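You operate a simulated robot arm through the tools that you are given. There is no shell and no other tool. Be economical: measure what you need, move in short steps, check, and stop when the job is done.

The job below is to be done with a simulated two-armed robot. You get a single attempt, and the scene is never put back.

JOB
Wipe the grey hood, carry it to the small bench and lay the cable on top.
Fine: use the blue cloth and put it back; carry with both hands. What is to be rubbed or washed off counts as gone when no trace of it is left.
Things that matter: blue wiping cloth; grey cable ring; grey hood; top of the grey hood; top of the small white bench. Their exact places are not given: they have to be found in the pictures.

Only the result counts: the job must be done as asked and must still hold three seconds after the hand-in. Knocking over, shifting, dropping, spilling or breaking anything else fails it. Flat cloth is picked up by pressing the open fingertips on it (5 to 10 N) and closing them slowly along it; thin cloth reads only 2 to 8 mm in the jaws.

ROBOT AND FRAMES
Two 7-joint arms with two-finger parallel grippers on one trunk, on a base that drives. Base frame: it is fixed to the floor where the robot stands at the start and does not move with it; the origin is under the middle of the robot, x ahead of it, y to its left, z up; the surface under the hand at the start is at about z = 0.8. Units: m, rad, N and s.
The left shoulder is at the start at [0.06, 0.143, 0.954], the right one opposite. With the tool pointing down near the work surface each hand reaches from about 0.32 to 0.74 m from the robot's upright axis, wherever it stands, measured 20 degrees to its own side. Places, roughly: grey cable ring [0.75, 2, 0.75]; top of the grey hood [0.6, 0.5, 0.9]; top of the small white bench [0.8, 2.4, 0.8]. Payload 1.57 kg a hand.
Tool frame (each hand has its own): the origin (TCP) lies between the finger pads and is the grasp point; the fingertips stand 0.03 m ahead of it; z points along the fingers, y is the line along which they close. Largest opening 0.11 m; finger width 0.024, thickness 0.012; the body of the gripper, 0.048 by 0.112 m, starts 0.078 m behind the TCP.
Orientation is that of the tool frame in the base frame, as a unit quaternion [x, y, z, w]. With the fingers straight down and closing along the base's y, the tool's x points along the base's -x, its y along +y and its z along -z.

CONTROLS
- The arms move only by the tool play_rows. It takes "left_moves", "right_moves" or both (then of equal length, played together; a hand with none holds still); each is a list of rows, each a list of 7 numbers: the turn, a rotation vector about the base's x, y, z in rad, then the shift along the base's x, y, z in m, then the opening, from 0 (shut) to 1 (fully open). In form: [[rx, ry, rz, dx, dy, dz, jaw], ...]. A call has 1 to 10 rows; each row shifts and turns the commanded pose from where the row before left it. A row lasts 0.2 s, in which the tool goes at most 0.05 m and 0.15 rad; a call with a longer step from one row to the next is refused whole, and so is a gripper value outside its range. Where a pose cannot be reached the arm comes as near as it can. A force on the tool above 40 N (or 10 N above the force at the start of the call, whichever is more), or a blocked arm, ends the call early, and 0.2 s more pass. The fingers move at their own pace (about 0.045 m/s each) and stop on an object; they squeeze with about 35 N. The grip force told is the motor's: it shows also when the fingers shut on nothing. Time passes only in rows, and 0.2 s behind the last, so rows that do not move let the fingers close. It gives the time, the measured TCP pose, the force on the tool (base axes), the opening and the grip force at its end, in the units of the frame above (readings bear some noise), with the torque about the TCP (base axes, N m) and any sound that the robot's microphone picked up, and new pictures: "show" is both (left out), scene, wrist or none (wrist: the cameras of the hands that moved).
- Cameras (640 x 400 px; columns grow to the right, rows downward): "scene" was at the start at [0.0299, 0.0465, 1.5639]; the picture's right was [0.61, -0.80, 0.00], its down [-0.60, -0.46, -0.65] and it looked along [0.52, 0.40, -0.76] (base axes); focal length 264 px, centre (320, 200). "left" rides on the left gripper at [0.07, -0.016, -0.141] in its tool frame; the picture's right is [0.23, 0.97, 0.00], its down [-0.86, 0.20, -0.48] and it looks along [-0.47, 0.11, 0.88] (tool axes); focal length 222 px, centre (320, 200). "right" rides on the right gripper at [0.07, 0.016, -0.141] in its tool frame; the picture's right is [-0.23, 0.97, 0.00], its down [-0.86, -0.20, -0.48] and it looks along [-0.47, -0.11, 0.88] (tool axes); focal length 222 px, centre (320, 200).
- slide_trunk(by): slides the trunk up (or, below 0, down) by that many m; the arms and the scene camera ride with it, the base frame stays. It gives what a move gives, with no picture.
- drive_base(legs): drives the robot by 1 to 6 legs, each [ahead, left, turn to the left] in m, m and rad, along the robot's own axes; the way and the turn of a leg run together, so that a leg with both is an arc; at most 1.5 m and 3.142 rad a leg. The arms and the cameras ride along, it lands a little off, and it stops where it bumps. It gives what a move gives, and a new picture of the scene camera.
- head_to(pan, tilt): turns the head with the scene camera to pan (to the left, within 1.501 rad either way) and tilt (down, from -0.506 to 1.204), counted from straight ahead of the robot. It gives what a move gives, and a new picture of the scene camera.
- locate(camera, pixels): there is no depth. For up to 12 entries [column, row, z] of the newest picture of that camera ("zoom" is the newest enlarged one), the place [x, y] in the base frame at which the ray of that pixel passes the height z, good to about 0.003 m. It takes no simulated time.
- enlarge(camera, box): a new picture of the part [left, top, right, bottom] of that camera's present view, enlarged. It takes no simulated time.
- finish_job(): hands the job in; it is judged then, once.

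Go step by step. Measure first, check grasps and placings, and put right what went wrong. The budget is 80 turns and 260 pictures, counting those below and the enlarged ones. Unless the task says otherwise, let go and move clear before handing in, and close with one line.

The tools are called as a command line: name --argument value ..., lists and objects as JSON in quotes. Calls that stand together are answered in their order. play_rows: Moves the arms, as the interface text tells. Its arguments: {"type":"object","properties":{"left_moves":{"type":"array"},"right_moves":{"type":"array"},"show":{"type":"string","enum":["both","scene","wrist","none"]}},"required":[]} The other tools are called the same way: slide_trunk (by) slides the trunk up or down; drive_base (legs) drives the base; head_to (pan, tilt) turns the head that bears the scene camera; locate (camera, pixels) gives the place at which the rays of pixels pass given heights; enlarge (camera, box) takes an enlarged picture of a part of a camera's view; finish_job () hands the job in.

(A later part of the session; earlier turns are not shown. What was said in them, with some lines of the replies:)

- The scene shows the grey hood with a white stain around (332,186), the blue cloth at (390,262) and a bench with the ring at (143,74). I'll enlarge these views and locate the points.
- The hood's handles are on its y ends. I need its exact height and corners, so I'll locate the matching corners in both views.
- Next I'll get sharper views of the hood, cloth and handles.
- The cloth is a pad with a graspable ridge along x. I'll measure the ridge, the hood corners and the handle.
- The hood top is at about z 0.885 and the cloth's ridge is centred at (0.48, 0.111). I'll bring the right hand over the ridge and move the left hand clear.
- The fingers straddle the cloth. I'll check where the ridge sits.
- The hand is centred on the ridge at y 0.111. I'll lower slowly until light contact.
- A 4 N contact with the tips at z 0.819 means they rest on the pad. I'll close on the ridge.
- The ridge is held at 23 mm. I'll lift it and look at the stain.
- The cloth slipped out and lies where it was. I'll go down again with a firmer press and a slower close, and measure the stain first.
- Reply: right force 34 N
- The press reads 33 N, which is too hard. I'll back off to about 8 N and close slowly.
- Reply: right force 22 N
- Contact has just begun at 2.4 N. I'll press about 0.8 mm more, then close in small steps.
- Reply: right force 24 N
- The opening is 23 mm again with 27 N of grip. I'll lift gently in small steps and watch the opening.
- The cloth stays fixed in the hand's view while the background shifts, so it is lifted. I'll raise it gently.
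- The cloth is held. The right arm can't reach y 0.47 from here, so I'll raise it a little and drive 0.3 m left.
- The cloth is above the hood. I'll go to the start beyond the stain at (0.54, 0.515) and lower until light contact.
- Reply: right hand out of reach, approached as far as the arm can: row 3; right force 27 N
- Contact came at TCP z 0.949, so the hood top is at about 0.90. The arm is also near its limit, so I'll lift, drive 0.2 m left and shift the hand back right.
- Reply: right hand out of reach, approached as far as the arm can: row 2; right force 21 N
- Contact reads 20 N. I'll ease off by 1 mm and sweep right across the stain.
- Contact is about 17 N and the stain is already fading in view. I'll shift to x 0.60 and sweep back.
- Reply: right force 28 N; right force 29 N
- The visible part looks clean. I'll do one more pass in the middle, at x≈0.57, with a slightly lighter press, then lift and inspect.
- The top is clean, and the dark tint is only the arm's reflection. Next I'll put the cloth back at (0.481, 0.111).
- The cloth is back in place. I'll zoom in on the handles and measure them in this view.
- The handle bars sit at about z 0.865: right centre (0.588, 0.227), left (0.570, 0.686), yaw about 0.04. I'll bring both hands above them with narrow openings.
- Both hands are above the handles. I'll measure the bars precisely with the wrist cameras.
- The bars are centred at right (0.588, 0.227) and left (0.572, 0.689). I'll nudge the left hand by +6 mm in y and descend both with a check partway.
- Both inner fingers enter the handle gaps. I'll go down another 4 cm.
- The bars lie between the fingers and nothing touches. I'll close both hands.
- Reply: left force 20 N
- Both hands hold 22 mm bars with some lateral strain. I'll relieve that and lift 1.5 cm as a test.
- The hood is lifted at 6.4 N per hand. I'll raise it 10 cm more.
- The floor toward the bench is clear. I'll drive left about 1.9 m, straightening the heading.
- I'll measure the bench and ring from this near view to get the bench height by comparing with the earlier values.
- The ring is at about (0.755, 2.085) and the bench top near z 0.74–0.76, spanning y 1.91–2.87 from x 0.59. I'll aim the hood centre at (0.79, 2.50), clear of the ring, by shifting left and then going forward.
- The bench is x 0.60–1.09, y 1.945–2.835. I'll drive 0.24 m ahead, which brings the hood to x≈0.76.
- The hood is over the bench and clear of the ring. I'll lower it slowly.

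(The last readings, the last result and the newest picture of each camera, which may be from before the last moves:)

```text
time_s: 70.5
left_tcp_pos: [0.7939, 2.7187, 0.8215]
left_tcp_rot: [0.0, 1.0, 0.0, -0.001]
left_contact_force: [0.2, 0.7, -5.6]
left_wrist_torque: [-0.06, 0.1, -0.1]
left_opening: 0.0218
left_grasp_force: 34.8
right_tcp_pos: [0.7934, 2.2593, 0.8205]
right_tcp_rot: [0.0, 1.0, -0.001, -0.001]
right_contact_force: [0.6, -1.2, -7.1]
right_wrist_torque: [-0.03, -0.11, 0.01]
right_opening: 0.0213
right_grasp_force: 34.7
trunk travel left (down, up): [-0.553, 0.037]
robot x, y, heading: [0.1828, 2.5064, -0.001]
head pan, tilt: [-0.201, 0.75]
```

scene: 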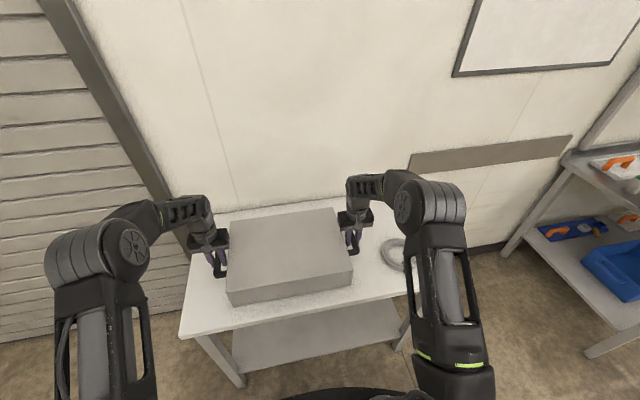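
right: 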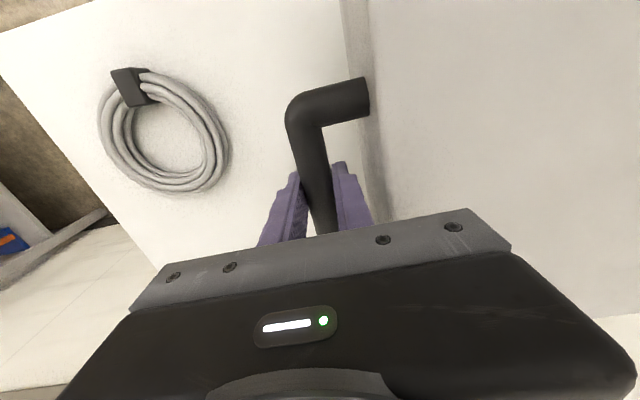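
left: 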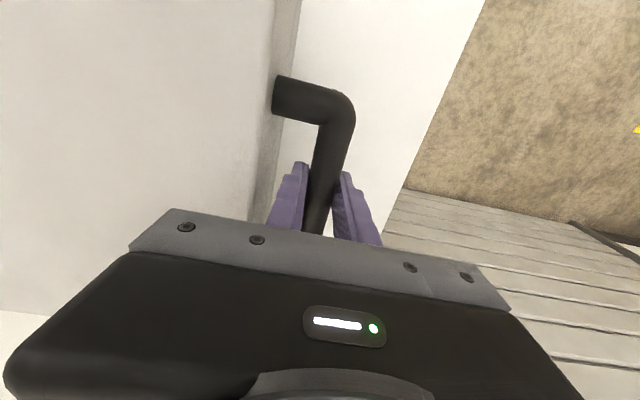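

play_rows --left_moves '[[0, 0, 0, 0, 0, -0.003, 0], [0, 0, 0, 0, 0, -0.002, 0], [0, 0, 0, 0, 0, 0, 0]]' --right_moves '[[0, 0, 0, 0, 0, -0.003, 0], [0, 0, 0, 0, 0, -0.002, 0], [0, 0, 0, 0, 0, 0, 0]]' --show "none"

```text
time_s: 71.3
left_tcp_pos: [0.7961, 2.7195, 0.8179]
left_tcp_rot: [0.0, 1.0, 0.001, 0.0]
left_contact_force: [-0.5, 1.5, 0.8]
left_wrist_torque: [-0.01, -0.2, -0.28]
left_opening: 0.0217
left_grasp_force: 34.8
right_tcp_pos: [0.7928, 2.2587, 0.8172]
right_tcp_rot: [0.001, 1.0, 0.001, 0.0]
right_contact_force: [1.4, -1.0, -5.5]
right_wrist_torque: [0.0, -0.29, -0.18]
right_opening: 0.0213
right_grasp_force: 34.5
trunk travel left (down, up): [-0.553, 0.037]
robot x, y, heading: [0.185, 2.5076, -0.004]
head pan, tilt: [-0.201, 0.75]
```

The left side has just touched. Another 1–2 mm should seat it.

play_rows --left_moves '[[0, 0, 0, 0, 0, -0.0005, 0], [0, 0, 0, 0, 0, -0.0005, 0], [0, 0, 0, 0, 0, 0, 0]]' --right_moves '[[0, 0, 0, 0, 0, -0.001, 0], [0, 0, 0, 0, 0, -0.001, 0], [0, 0, 0, 0, 0, 0, 0]]' --show "none"

```text
time_s: 72.1
left_tcp_pos: [0.7951, 2.7192, 0.8191]
left_tcp_rot: [0.0, 1.0, 0.001, 0.001]
left_contact_force: [6.5, 1.2, 10.2]
left_wrist_torque: [0.07, 0.96, -0.2]
left_opening: 0.0214
left_grasp_force: 34.8
right_tcp_pos: [0.7916, 2.2591, 0.8174]
right_tcp_rot: [0.002, 1.0, 0.0, 0.001]
right_contact_force: [2.1, -2.3, 6.6]
right_wrist_torque: [0.02, 1.08, -0.18]
right_opening: 0.0217
right_grasp_force: 34.6
trunk travel left (down, up): [-0.553, 0.037]
robot x, y, heading: [0.1838, 2.506, 0.002]
head pan, tilt: [-0.201, 0.75]
```

The hood is seated, with both hands now pushed up. I'll open slightly to 0.30, because the finger gap is tight, and check.

play_rows --left_moves '[[0, 0, 0, 0, 0, 0.001, 0.2], [0, 0, 0, 0, 0, 0, 0.25], [0, 0, 0, 0, 0, 0, 0.3], [0, 0, 0, 0, 0, 0, 0.3]]' --right_moves '[[0, 0, 0, 0, 0, 0.001, 0.2], [0, 0, 0, 0, 0, 0, 0.25], [0, 0, 0, 0, 0, 0, 0.3], [0, 0, 0, 0, 0, 0, 0.3]]' --show "wrist"

```text
time_s: 73.1
left_tcp_pos: [0.7946, 2.719, 0.8167]
left_tcp_rot: [0.001, 1.0, 0.0, -0.001]
left_contact_force: [0.2, 0.0, -0.3]
left_wrist_torque: [0.0, 0.05, -0.01]
left_opening: 0.0331
left_grasp_force: 0.1
right_tcp_pos: [0.7924, 2.2594, 0.8159]
right_tcp_rot: [0.001, 1.0, 0.0, 0.0]
right_contact_force: [0.4, 0.8, -0.6]
right_wrist_torque: [0.0, -0.01, -0.02]
right_opening: 0.0331
right_grasp_force: 0.1
trunk travel left (down, up): [-0.553, 0.037]
robot x, y, heading: [0.1867, 2.5098, -0.005]
head pan, tilt: [-0.201, 0.75]
```

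right: 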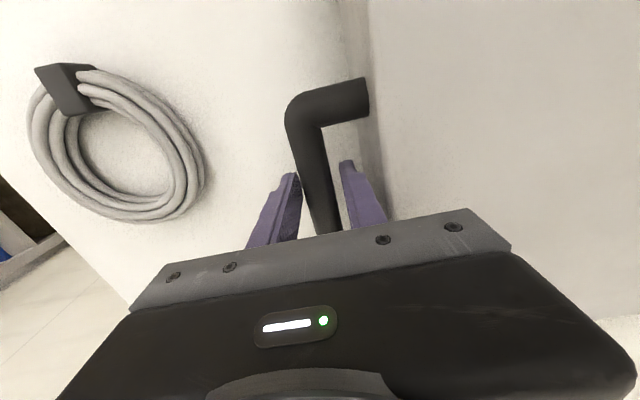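
left: 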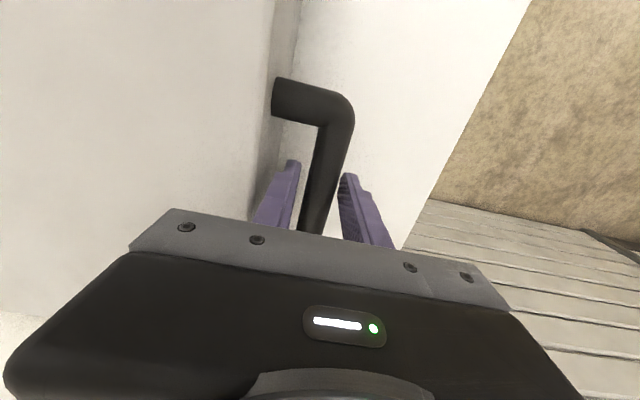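

The hands are free with no forces. I'll raise both straight up.

play_rows --left_moves '[[0, 0, 0, 0, 0, 0.015, 0.3], [0, 0, 0, 0, 0, 0.025, 0.3], [0, 0, 0, 0, 0, 0.04, 0.3], [0, 0, 0, 0, 0, 0.045, 0.3], [0, 0, 0, 0, 0, 0.045, 0.3]]' --right_moves '[[0, 0, 0, 0, 0, 0.015, 0.3], [0, 0, 0, 0, 0, 0.025, 0.3], [0, 0, 0, 0, 0, 0.04, 0.3], [0, 0, 0, 0, 0, 0.045, 0.3], [0, 0, 0, 0, 0, 0.045, 0.3]]' --show "both"

enlarge --camera "right" --box '[100, 40, 300, 240]'

```text
time_s: 74.3
left_tcp_pos: [0.7934, 2.719, 0.9882]
left_tcp_rot: [0.001, 1.0, 0.0, 0.0]
left_contact_force: [-0.1, -0.1, 0.3]
left_wrist_torque: [0.03, -0.01, 0.02]
left_opening: 0.0328
left_grasp_force: 0.0
right_tcp_pos: [0.7903, 2.2577, 0.9856]
right_tcp_rot: [0.001, 1.0, 0.0, 0.0]
right_contact_force: [0.3, -0.5, 0.4]
right_wrist_torque: [-0.03, -0.02, -0.01]
right_opening: 0.033
right_grasp_force: 0.0
trunk travel left (down, up): [-0.553, 0.037]
robot x, y, heading: [0.188, 2.5073, -0.005]
head pan, tilt: [-0.201, 0.75]
```

scene: 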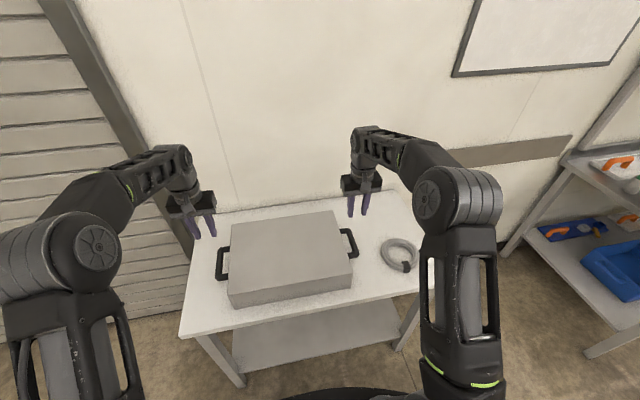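
right: 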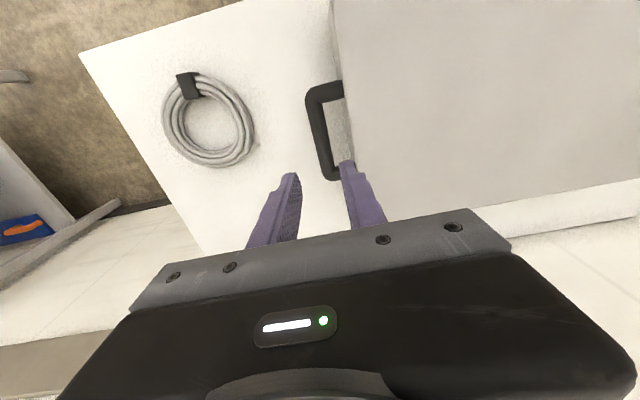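
left: 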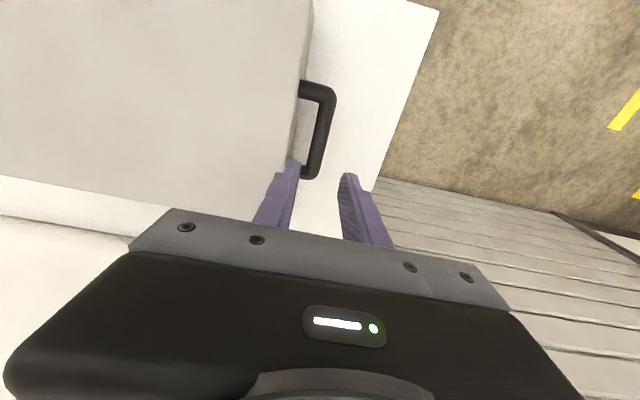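

```text
2.00 times, centred on (200, 140) of right
```

zoom: 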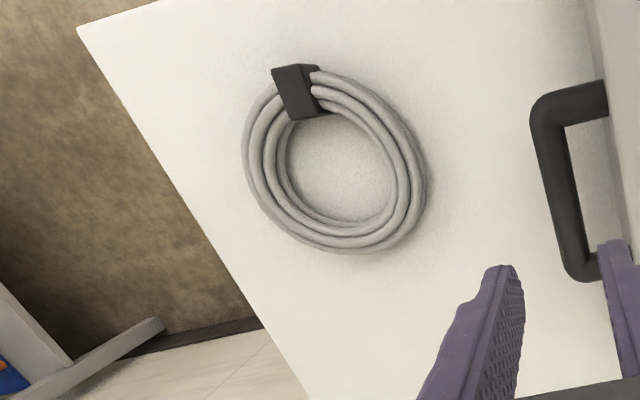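

The hood stands on the bench. Next I'll measure the ring using the zoomed wrist view.

locate --camera "zoom" --pixels '[[243, 150, 0.765], [427, 190, 0.765], [355, 253, 0.765], [285, 165, 0.765], [394, 195, 0.765], [350, 222, 0.765], [298, 92, 0.765], [410, 190, 0.77], [330, 80, 0.765], [370, 238, 0.77]]'

locate --camera "scene" --pixels '[[236, 307, 0.75], [229, 292, 0.85], [345, 263, 0.85], [334, 210, 0.85], [228, 226, 0.85]]'

enlarge --camera "scene" --box '[360, 220, 440, 290]'

```text
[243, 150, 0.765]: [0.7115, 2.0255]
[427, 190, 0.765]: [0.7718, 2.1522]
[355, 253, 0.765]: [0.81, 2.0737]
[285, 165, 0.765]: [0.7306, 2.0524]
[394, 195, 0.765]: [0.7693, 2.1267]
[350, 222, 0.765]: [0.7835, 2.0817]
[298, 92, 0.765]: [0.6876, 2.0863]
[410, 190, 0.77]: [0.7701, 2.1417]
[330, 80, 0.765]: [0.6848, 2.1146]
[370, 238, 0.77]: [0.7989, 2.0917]
```

```text
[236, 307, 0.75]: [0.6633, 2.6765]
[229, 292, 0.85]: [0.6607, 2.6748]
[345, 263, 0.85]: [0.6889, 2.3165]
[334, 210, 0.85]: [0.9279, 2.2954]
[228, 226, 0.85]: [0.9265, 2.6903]
```

```text
5.71 times, centred on (400, 255) of scene
```

zoom: 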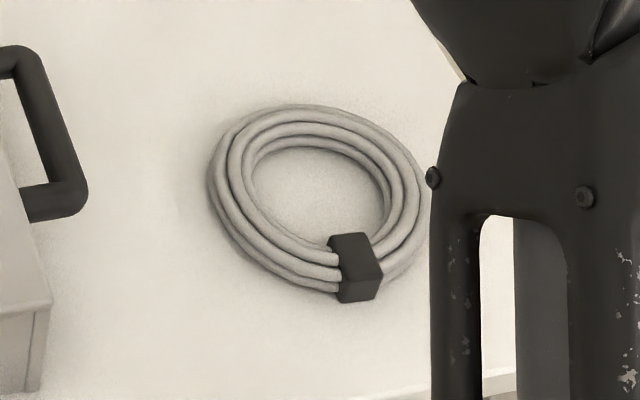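

The ring's centre is about (0.750, 2.09), with its +y bundle around (0.755, 2.14). I'll bring the right hand above that bundle and move the left one back.

play_rows --right_moves '[[0, 0, 0, -0.0095, -0.0295, -0.02, 0.4], [0, 0, 0, -0.0095, -0.0295, -0.02, 0.5], [0, 0, 0, -0.0095, -0.0295, -0.03, 0.5], [0, 0, 0, -0.0085, -0.0295, -0.03, 0.5], [0, 0, 0, 0, 0, -0.025, 0.5]]' --left_moves '[[0, 0, 0, -0.03, 0.005, 0.02, 0.3], [0, 0, 0, -0.04, 0.01, 0.02, 0.3], [0, 0, 0, -0.04, 0.01, 0.02, 0.3], [0, 0, 0, -0.04, 0.01, 0.02, 0.3], [0, 0, 0, -0.04, 0.01, 0.02, 0.3]]'

enlarge --camera "right" --box '[200, 60, 420, 260]'

```text
time_s: 75.5
left_tcp_pos: [0.603, 2.7658, 1.0884]
left_tcp_rot: [0.002, 1.0, 0.001, 0.0]
left_contact_force: [0.6, -0.4, 0.3]
left_wrist_torque: [0.01, -0.07, 0.0]
left_opening: 0.033
left_grasp_force: 0.1
right_tcp_pos: [0.7538, 2.1392, 0.8599]
right_tcp_rot: [0.001, 1.0, 0.0, 0.001]
right_contact_force: [-1.2, -0.2, -0.1]
right_wrist_torque: [-0.01, 0.0, -0.01]
right_opening: 0.055
right_grasp_force: 0.0
trunk travel left (down, up): [-0.553, 0.037]
robot x, y, heading: [0.1854, 2.5058, 0.002]
head pan, tilt: [-0.201, 0.75]
```

scene: 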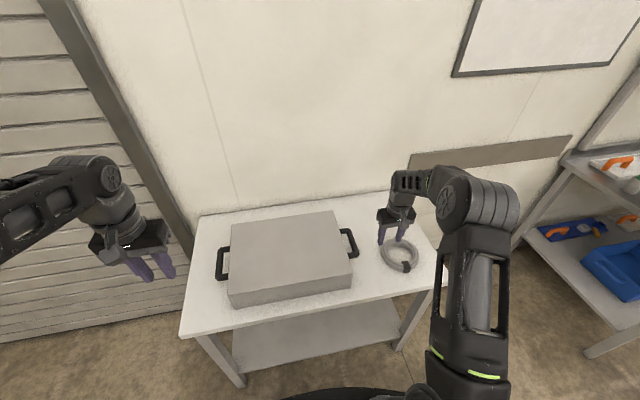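
right: 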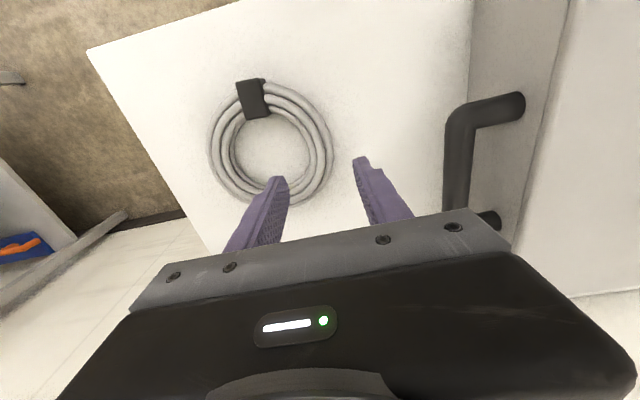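
left: 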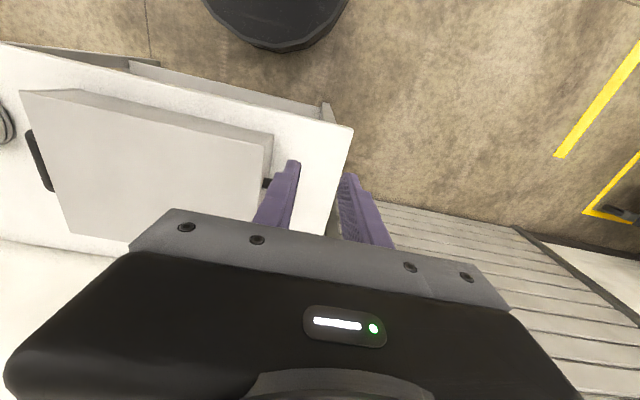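

```text
2.00 times, centred on (310, 160) of right
```

zoom: 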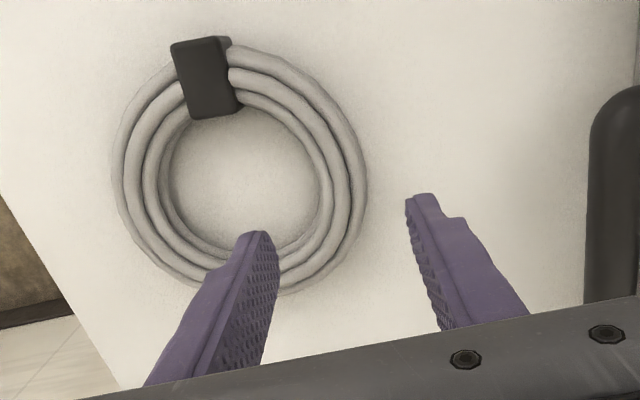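

locate --camera "zoom" --pixels '[[113, 180, 0.765], [368, 185, 0.765], [170, 180, 0.765], [322, 190, 0.765], [290, 292, 0.765], [250, 250, 0.765], [345, 188, 0.77], [345, 188, 0.76], [232, 40, 0.765]]'

```text
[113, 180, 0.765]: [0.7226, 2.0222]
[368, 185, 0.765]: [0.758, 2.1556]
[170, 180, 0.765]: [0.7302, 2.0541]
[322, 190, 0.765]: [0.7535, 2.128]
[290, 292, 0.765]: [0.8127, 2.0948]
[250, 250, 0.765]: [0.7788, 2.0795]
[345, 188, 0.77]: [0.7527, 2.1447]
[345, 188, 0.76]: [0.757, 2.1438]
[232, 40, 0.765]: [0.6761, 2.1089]
```

The bundle centre is at (0.745, 2.142). I'll correct the position and descend to tips just above the bench.

play_rows --right_moves '[[0, 0, 0, -0.008, 0.003, -0.015, 0.5], [0, 0, 0, 0, 0, -0.02, 0.5], [0, 0, 0, 0, 0, -0.02, 0.5], [0, 0, 0, 0, 0, -0.012, 0.5], [0, 0, 0, 0, 0, 0, 0.5]]' --show "wrist"

```text
time_s: 76.7
left_tcp_pos: [0.604, 2.7639, 1.0882]
left_tcp_rot: [0.001, 1.0, 0.001, -0.001]
left_contact_force: [0.1, -0.6, 0.2]
left_wrist_torque: [0.0, 0.01, 0.01]
left_opening: 0.0332
left_grasp_force: 0.2
right_tcp_pos: [0.7461, 2.1434, 0.7943]
right_tcp_rot: [0.0, 1.0, 0.0, -0.002]
right_contact_force: [0.1, -0.5, 0.3]
right_wrist_torque: [-0.05, 0.02, 0.01]
right_opening: 0.0549
right_grasp_force: 0.0
trunk travel left (down, up): [-0.553, 0.037]
robot x, y, heading: [0.1866, 2.5081, -0.005]
head pan, tilt: [-0.201, 0.75]
```

right: 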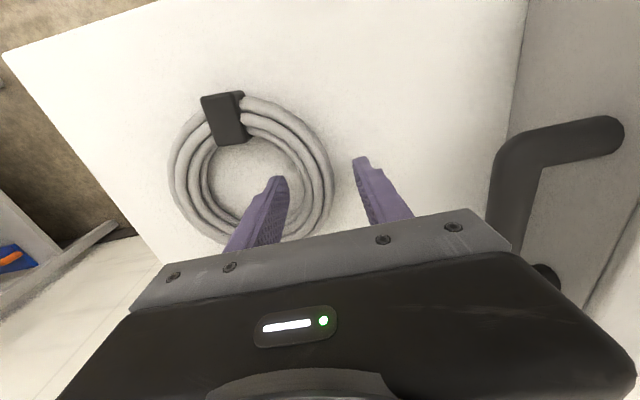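

The fingers straddle the bundle. I'll lower another 8 mm and close.

play_rows --right_moves '[[0, 0, 0, 0, 0, -0.004, 0.5], [0, 0, 0, 0, 0, -0.004, 0.5], [0, 0, 0, 0, 0, 0, 0.4], [0, 0, 0, 0, 0, 0, 0.3], [0, 0, 0, 0, 0, 0, 0.2], [0, 0, 0, 0, 0, 0, 0.1], [0, 0, 0, 0, 0, 0, 0], [0, 0, 0, 0, 0, 0, 0]]' --show "wrist"

```text
time_s: 78.5
left_tcp_pos: [0.6033, 2.7652, 1.0876]
left_tcp_rot: [0.001, 1.0, 0.0, -0.001]
left_contact_force: [0.8, 1.1, 0.4]
left_wrist_torque: [-0.01, -0.02, -0.01]
left_opening: 0.0331
left_grasp_force: 0.0
right_tcp_pos: [0.7472, 2.143, 0.7865]
right_tcp_rot: [0.001, 1.0, 0.0, 0.001]
right_contact_force: [-1.5, -2.8, 3.0]
right_wrist_torque: [-0.14, -0.01, -0.16]
right_opening: 0.0254
right_grasp_force: 35.0
trunk travel left (down, up): [-0.553, 0.037]
robot x, y, heading: [0.1868, 2.5114, 0.001]
head pan, tilt: [-0.201, 0.75]
```

right: 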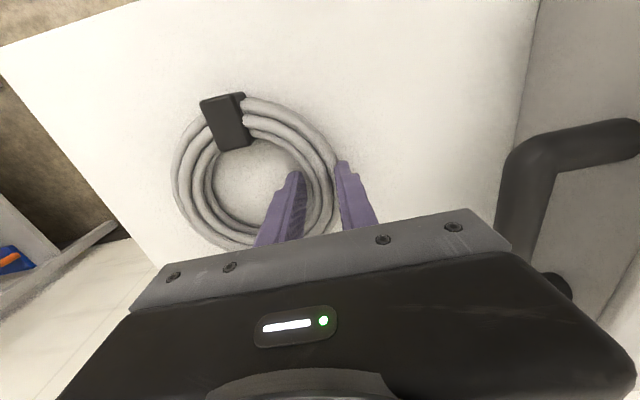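

The bundle is gripped at 25 mm. I'll lift slowly and check.

play_rows --right_moves '[[0, 0, 0, 0, 0, 0.004, 0], [0, 0, 0, 0, 0, 0.008, 0], [0, 0, 0, 0, 0, 0.015, 0], [0, 0, 0, 0, 0, 0.02, 0], [0, 0, 0, 0, 0, 0.025, 0], [0, 0, 0, 0, 0, 0.03, 0], [0, 0, 0, 0, 0, 0.03, 0], [0, 0, 0, 0, 0, 0.03, 0]]' --show "both"

```text
time_s: 80.3
left_tcp_pos: [0.6037, 2.765, 1.088]
left_tcp_rot: [0.001, 1.0, 0.0, 0.0]
left_contact_force: [1.1, -0.1, 0.1]
left_wrist_torque: [-0.02, 0.01, 0.01]
left_opening: 0.0335
left_grasp_force: 0.0
right_tcp_pos: [0.7468, 2.1437, 0.9493]
right_tcp_rot: [0.001, 1.0, 0.0, -0.001]
right_contact_force: [-0.1, 1.4, -2.8]
right_wrist_torque: [0.14, 0.01, 0.02]
right_opening: 0.0249
right_grasp_force: 35.3
trunk travel left (down, up): [-0.553, 0.037]
robot x, y, heading: [0.185, 2.5048, 0.003]
head pan, tilt: [-0.201, 0.75]
```

scene: 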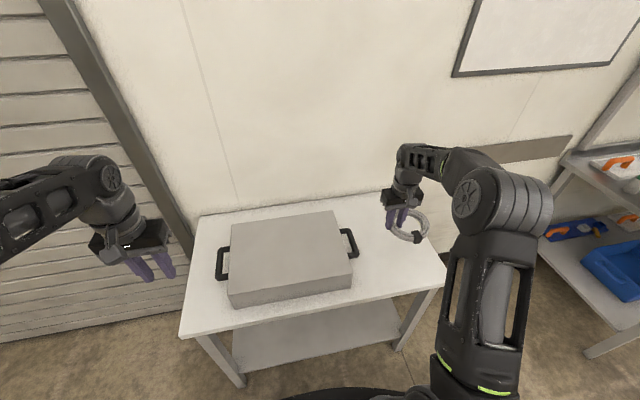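
right: 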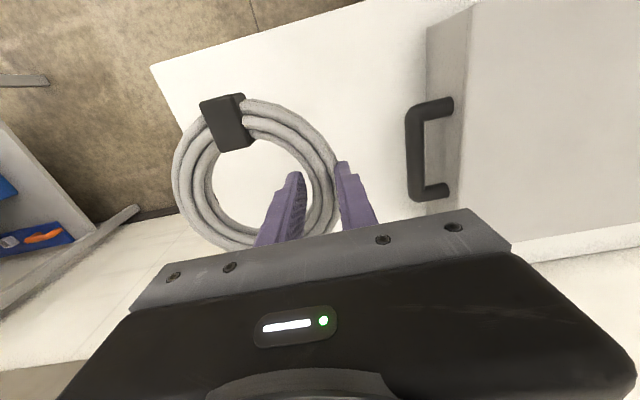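

The ring is held level. I'll carry it over the hood at this height.

play_rows --right_moves '[[0, 0, 0, 0.0045, 0.02, 0.005, 0], [0, 0, 0, 0.0045, 0.04, 0, 0], [0, 0, 0, 0.0045, 0.043, 0, 0], [0, 0, 0, 0.0045, 0.043, 0, 0], [0, 0, 0, 0.0045, 0.043, 0, 0], [0, 0, 0, 0.0045, 0.043, 0, 0], [0, 0, 0, 0.0045, 0.043, 0, 0], [0, 0, 0, 0.0045, 0.04, 0, 0], [0, 0, 0, 0.0045, 0.03, 0, 0], [0, 0, 0, 0, 0.015, 0, 0]]' --show "both"

```text
time_s: 82.5
left_tcp_pos: [0.6035, 2.7654, 1.0877]
left_tcp_rot: [0.001, 1.0, 0.0, -0.002]
left_contact_force: [0.5, -0.5, 0.4]
left_wrist_torque: [0.02, -0.02, 0.0]
left_opening: 0.033
left_grasp_force: 0.0
right_tcp_pos: [0.7876, 2.5046, 0.9529]
right_tcp_rot: [0.001, 1.0, 0.0, -0.001]
right_contact_force: [0.7, 0.7, -1.9]
right_wrist_torque: [0.09, -0.02, 0.01]
right_opening: 0.025
right_grasp_force: 35.1
trunk travel left (down, up): [-0.553, 0.037]
robot x, y, heading: [0.1854, 2.5083, -0.0]
head pan, tilt: [-0.201, 0.75]
```

scene: 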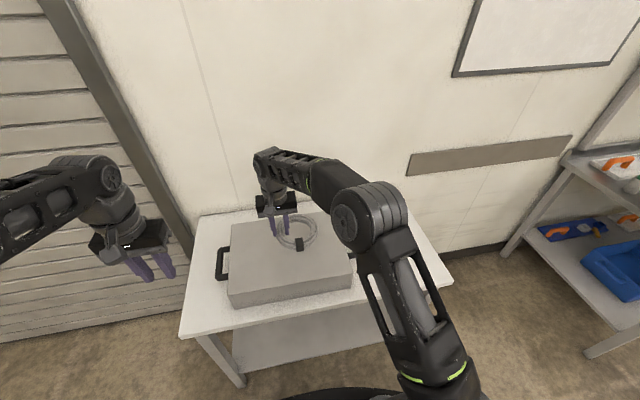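
right: 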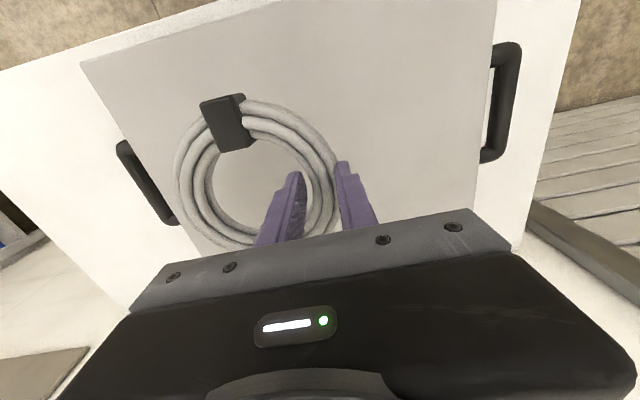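

The ring is over the hood. I'll lower it slowly toward contact, expected near TCP z 0.885.

play_rows --right_moves '[[0, 0, 0, 0, 0, -0.02, 0], [0, 0, 0, 0, 0, -0.02, 0], [0, 0, 0, 0, 0, -0.015, 0], [0, 0, 0, 0, 0, -0.005, 0], [0, 0, 0, 0, 0, -0.003, 0], [0, 0, 0, 0, 0, 0, 0]]' --show "none"

```text
time_s: 83.9
left_tcp_pos: [0.6034, 2.7651, 1.0881]
left_tcp_rot: [0.0, 1.0, 0.001, -0.001]
left_contact_force: [1.1, 0.3, 0.3]
left_wrist_torque: [0.0, 0.0, -0.02]
left_opening: 0.0329
left_grasp_force: 0.0
right_tcp_pos: [0.7871, 2.5038, 0.8903]
right_tcp_rot: [0.0, 1.0, 0.0, -0.001]
right_contact_force: [1.4, -0.5, -3.1]
right_wrist_torque: [0.13, -0.02, 0.0]
right_opening: 0.025
right_grasp_force: 34.7
trunk travel left (down, up): [-0.553, 0.037]
robot x, y, heading: [0.1902, 2.5067, -0.005]
head pan, tilt: [-0.201, 0.75]
```

play_rows --right_moves '[[0, 0, 0, 0, 0, -0.003, 0], [0, 0, 0, 0, 0, -0.0015, 0], [0, 0, 0, 0, 0, 0, 0]]' --show "none"

```text
time_s: 84.7
left_tcp_pos: [0.6036, 2.7658, 1.0886]
left_tcp_rot: [0.002, 1.0, 0.001, -0.001]
left_contact_force: [-0.4, 0.8, 0.1]
left_wrist_torque: [0.02, 0.01, 0.0]
left_opening: 0.033
left_grasp_force: 0.1
right_tcp_pos: [0.7872, 2.5056, 0.8854]
right_tcp_rot: [0.002, 1.0, -0.001, 0.001]
right_contact_force: [0.8, -1.1, 4.9]
right_wrist_torque: [-0.65, 0.17, 0.13]
right_opening: 0.025
right_grasp_force: 35.1
trunk travel left (down, up): [-0.553, 0.037]
robot x, y, heading: [0.1881, 2.5066, -0.004]
head pan, tilt: [-0.201, 0.75]
```

The ring rests on the hood with +4.9 N. I'll open and rise slowly.

play_rows --right_moves '[[0, 0, 0, 0, 0, 0, 0.3], [0, 0, 0, 0, 0, 0, 0.45], [0, 0, 0, 0, 0, 0, 0.5], [0, 0, 0, 0, 0, 0.01, 0.5], [0, 0, 0, 0, 0, 0.02, 0.5], [0, 0, 0, 0, 0, 0.04, 0.5], [0, 0, 0, 0, 0, 0.045, 0.5], [0, 0, 0, -0.02, -0.04, 0.02, 0.5], [0, 0, 0, -0.02, -0.04, 0.02, 0.5], [0, 0, 0, -0.02, -0.04, 0.02, 0.5]]' --show "both"

enlarge --camera "scene" --box '[180, 180, 440, 340]'

```text
time_s: 86.9
left_tcp_pos: [0.603, 2.7643, 1.0879]
left_tcp_rot: [0.001, 1.0, 0.0, 0.001]
left_contact_force: [0.1, -1.0, 0.2]
left_wrist_torque: [0.0, -0.01, -0.03]
left_opening: 0.0328
left_grasp_force: 0.1
right_tcp_pos: [0.7274, 2.385, 1.0605]
right_tcp_rot: [0.0, 1.0, 0.0, 0.0]
right_contact_force: [-0.6, -0.2, 0.3]
right_wrist_torque: [0.0, -0.04, 0.0]
right_opening: 0.0549
right_grasp_force: 0.0
trunk travel left (down, up): [-0.553, 0.037]
robot x, y, heading: [0.1846, 2.5084, -0.001]
head pan, tilt: [-0.201, 0.75]
```

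scene: 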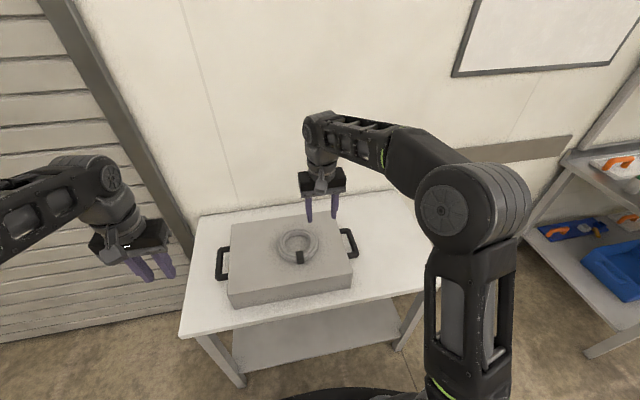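
right: 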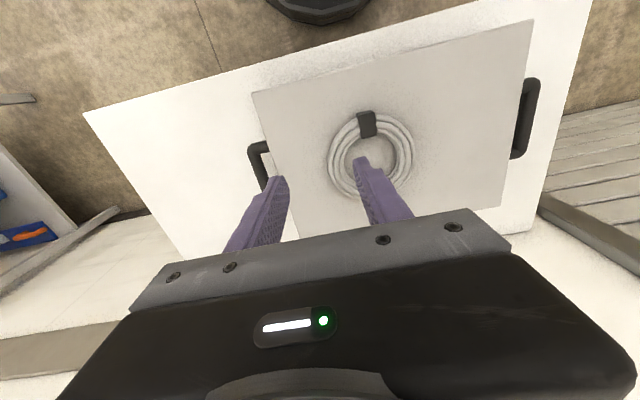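

```text
2.46 times, centred on (310, 260) of scene
```

zoom: 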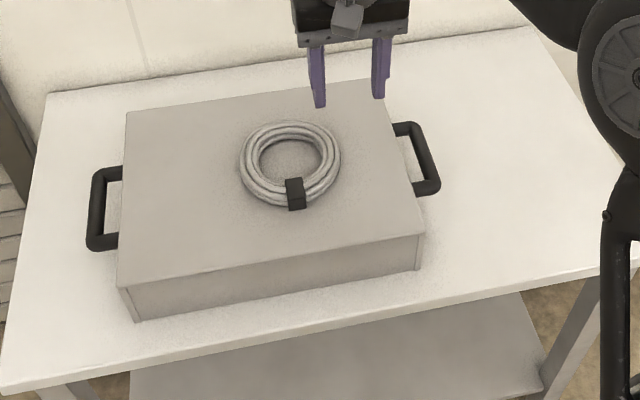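

The ring lies flat on the clean hood, which stands squarely on the bench. The cloth is back in its place and both hands are clear, so I'm handing in.

finish_job

```text
The job is handed in.
```

I wiped the hood clean with the blue cloth and put the cloth back. I then carried the hood to the bench with both hands and laid the cable ring flat on top; the job is handed in.
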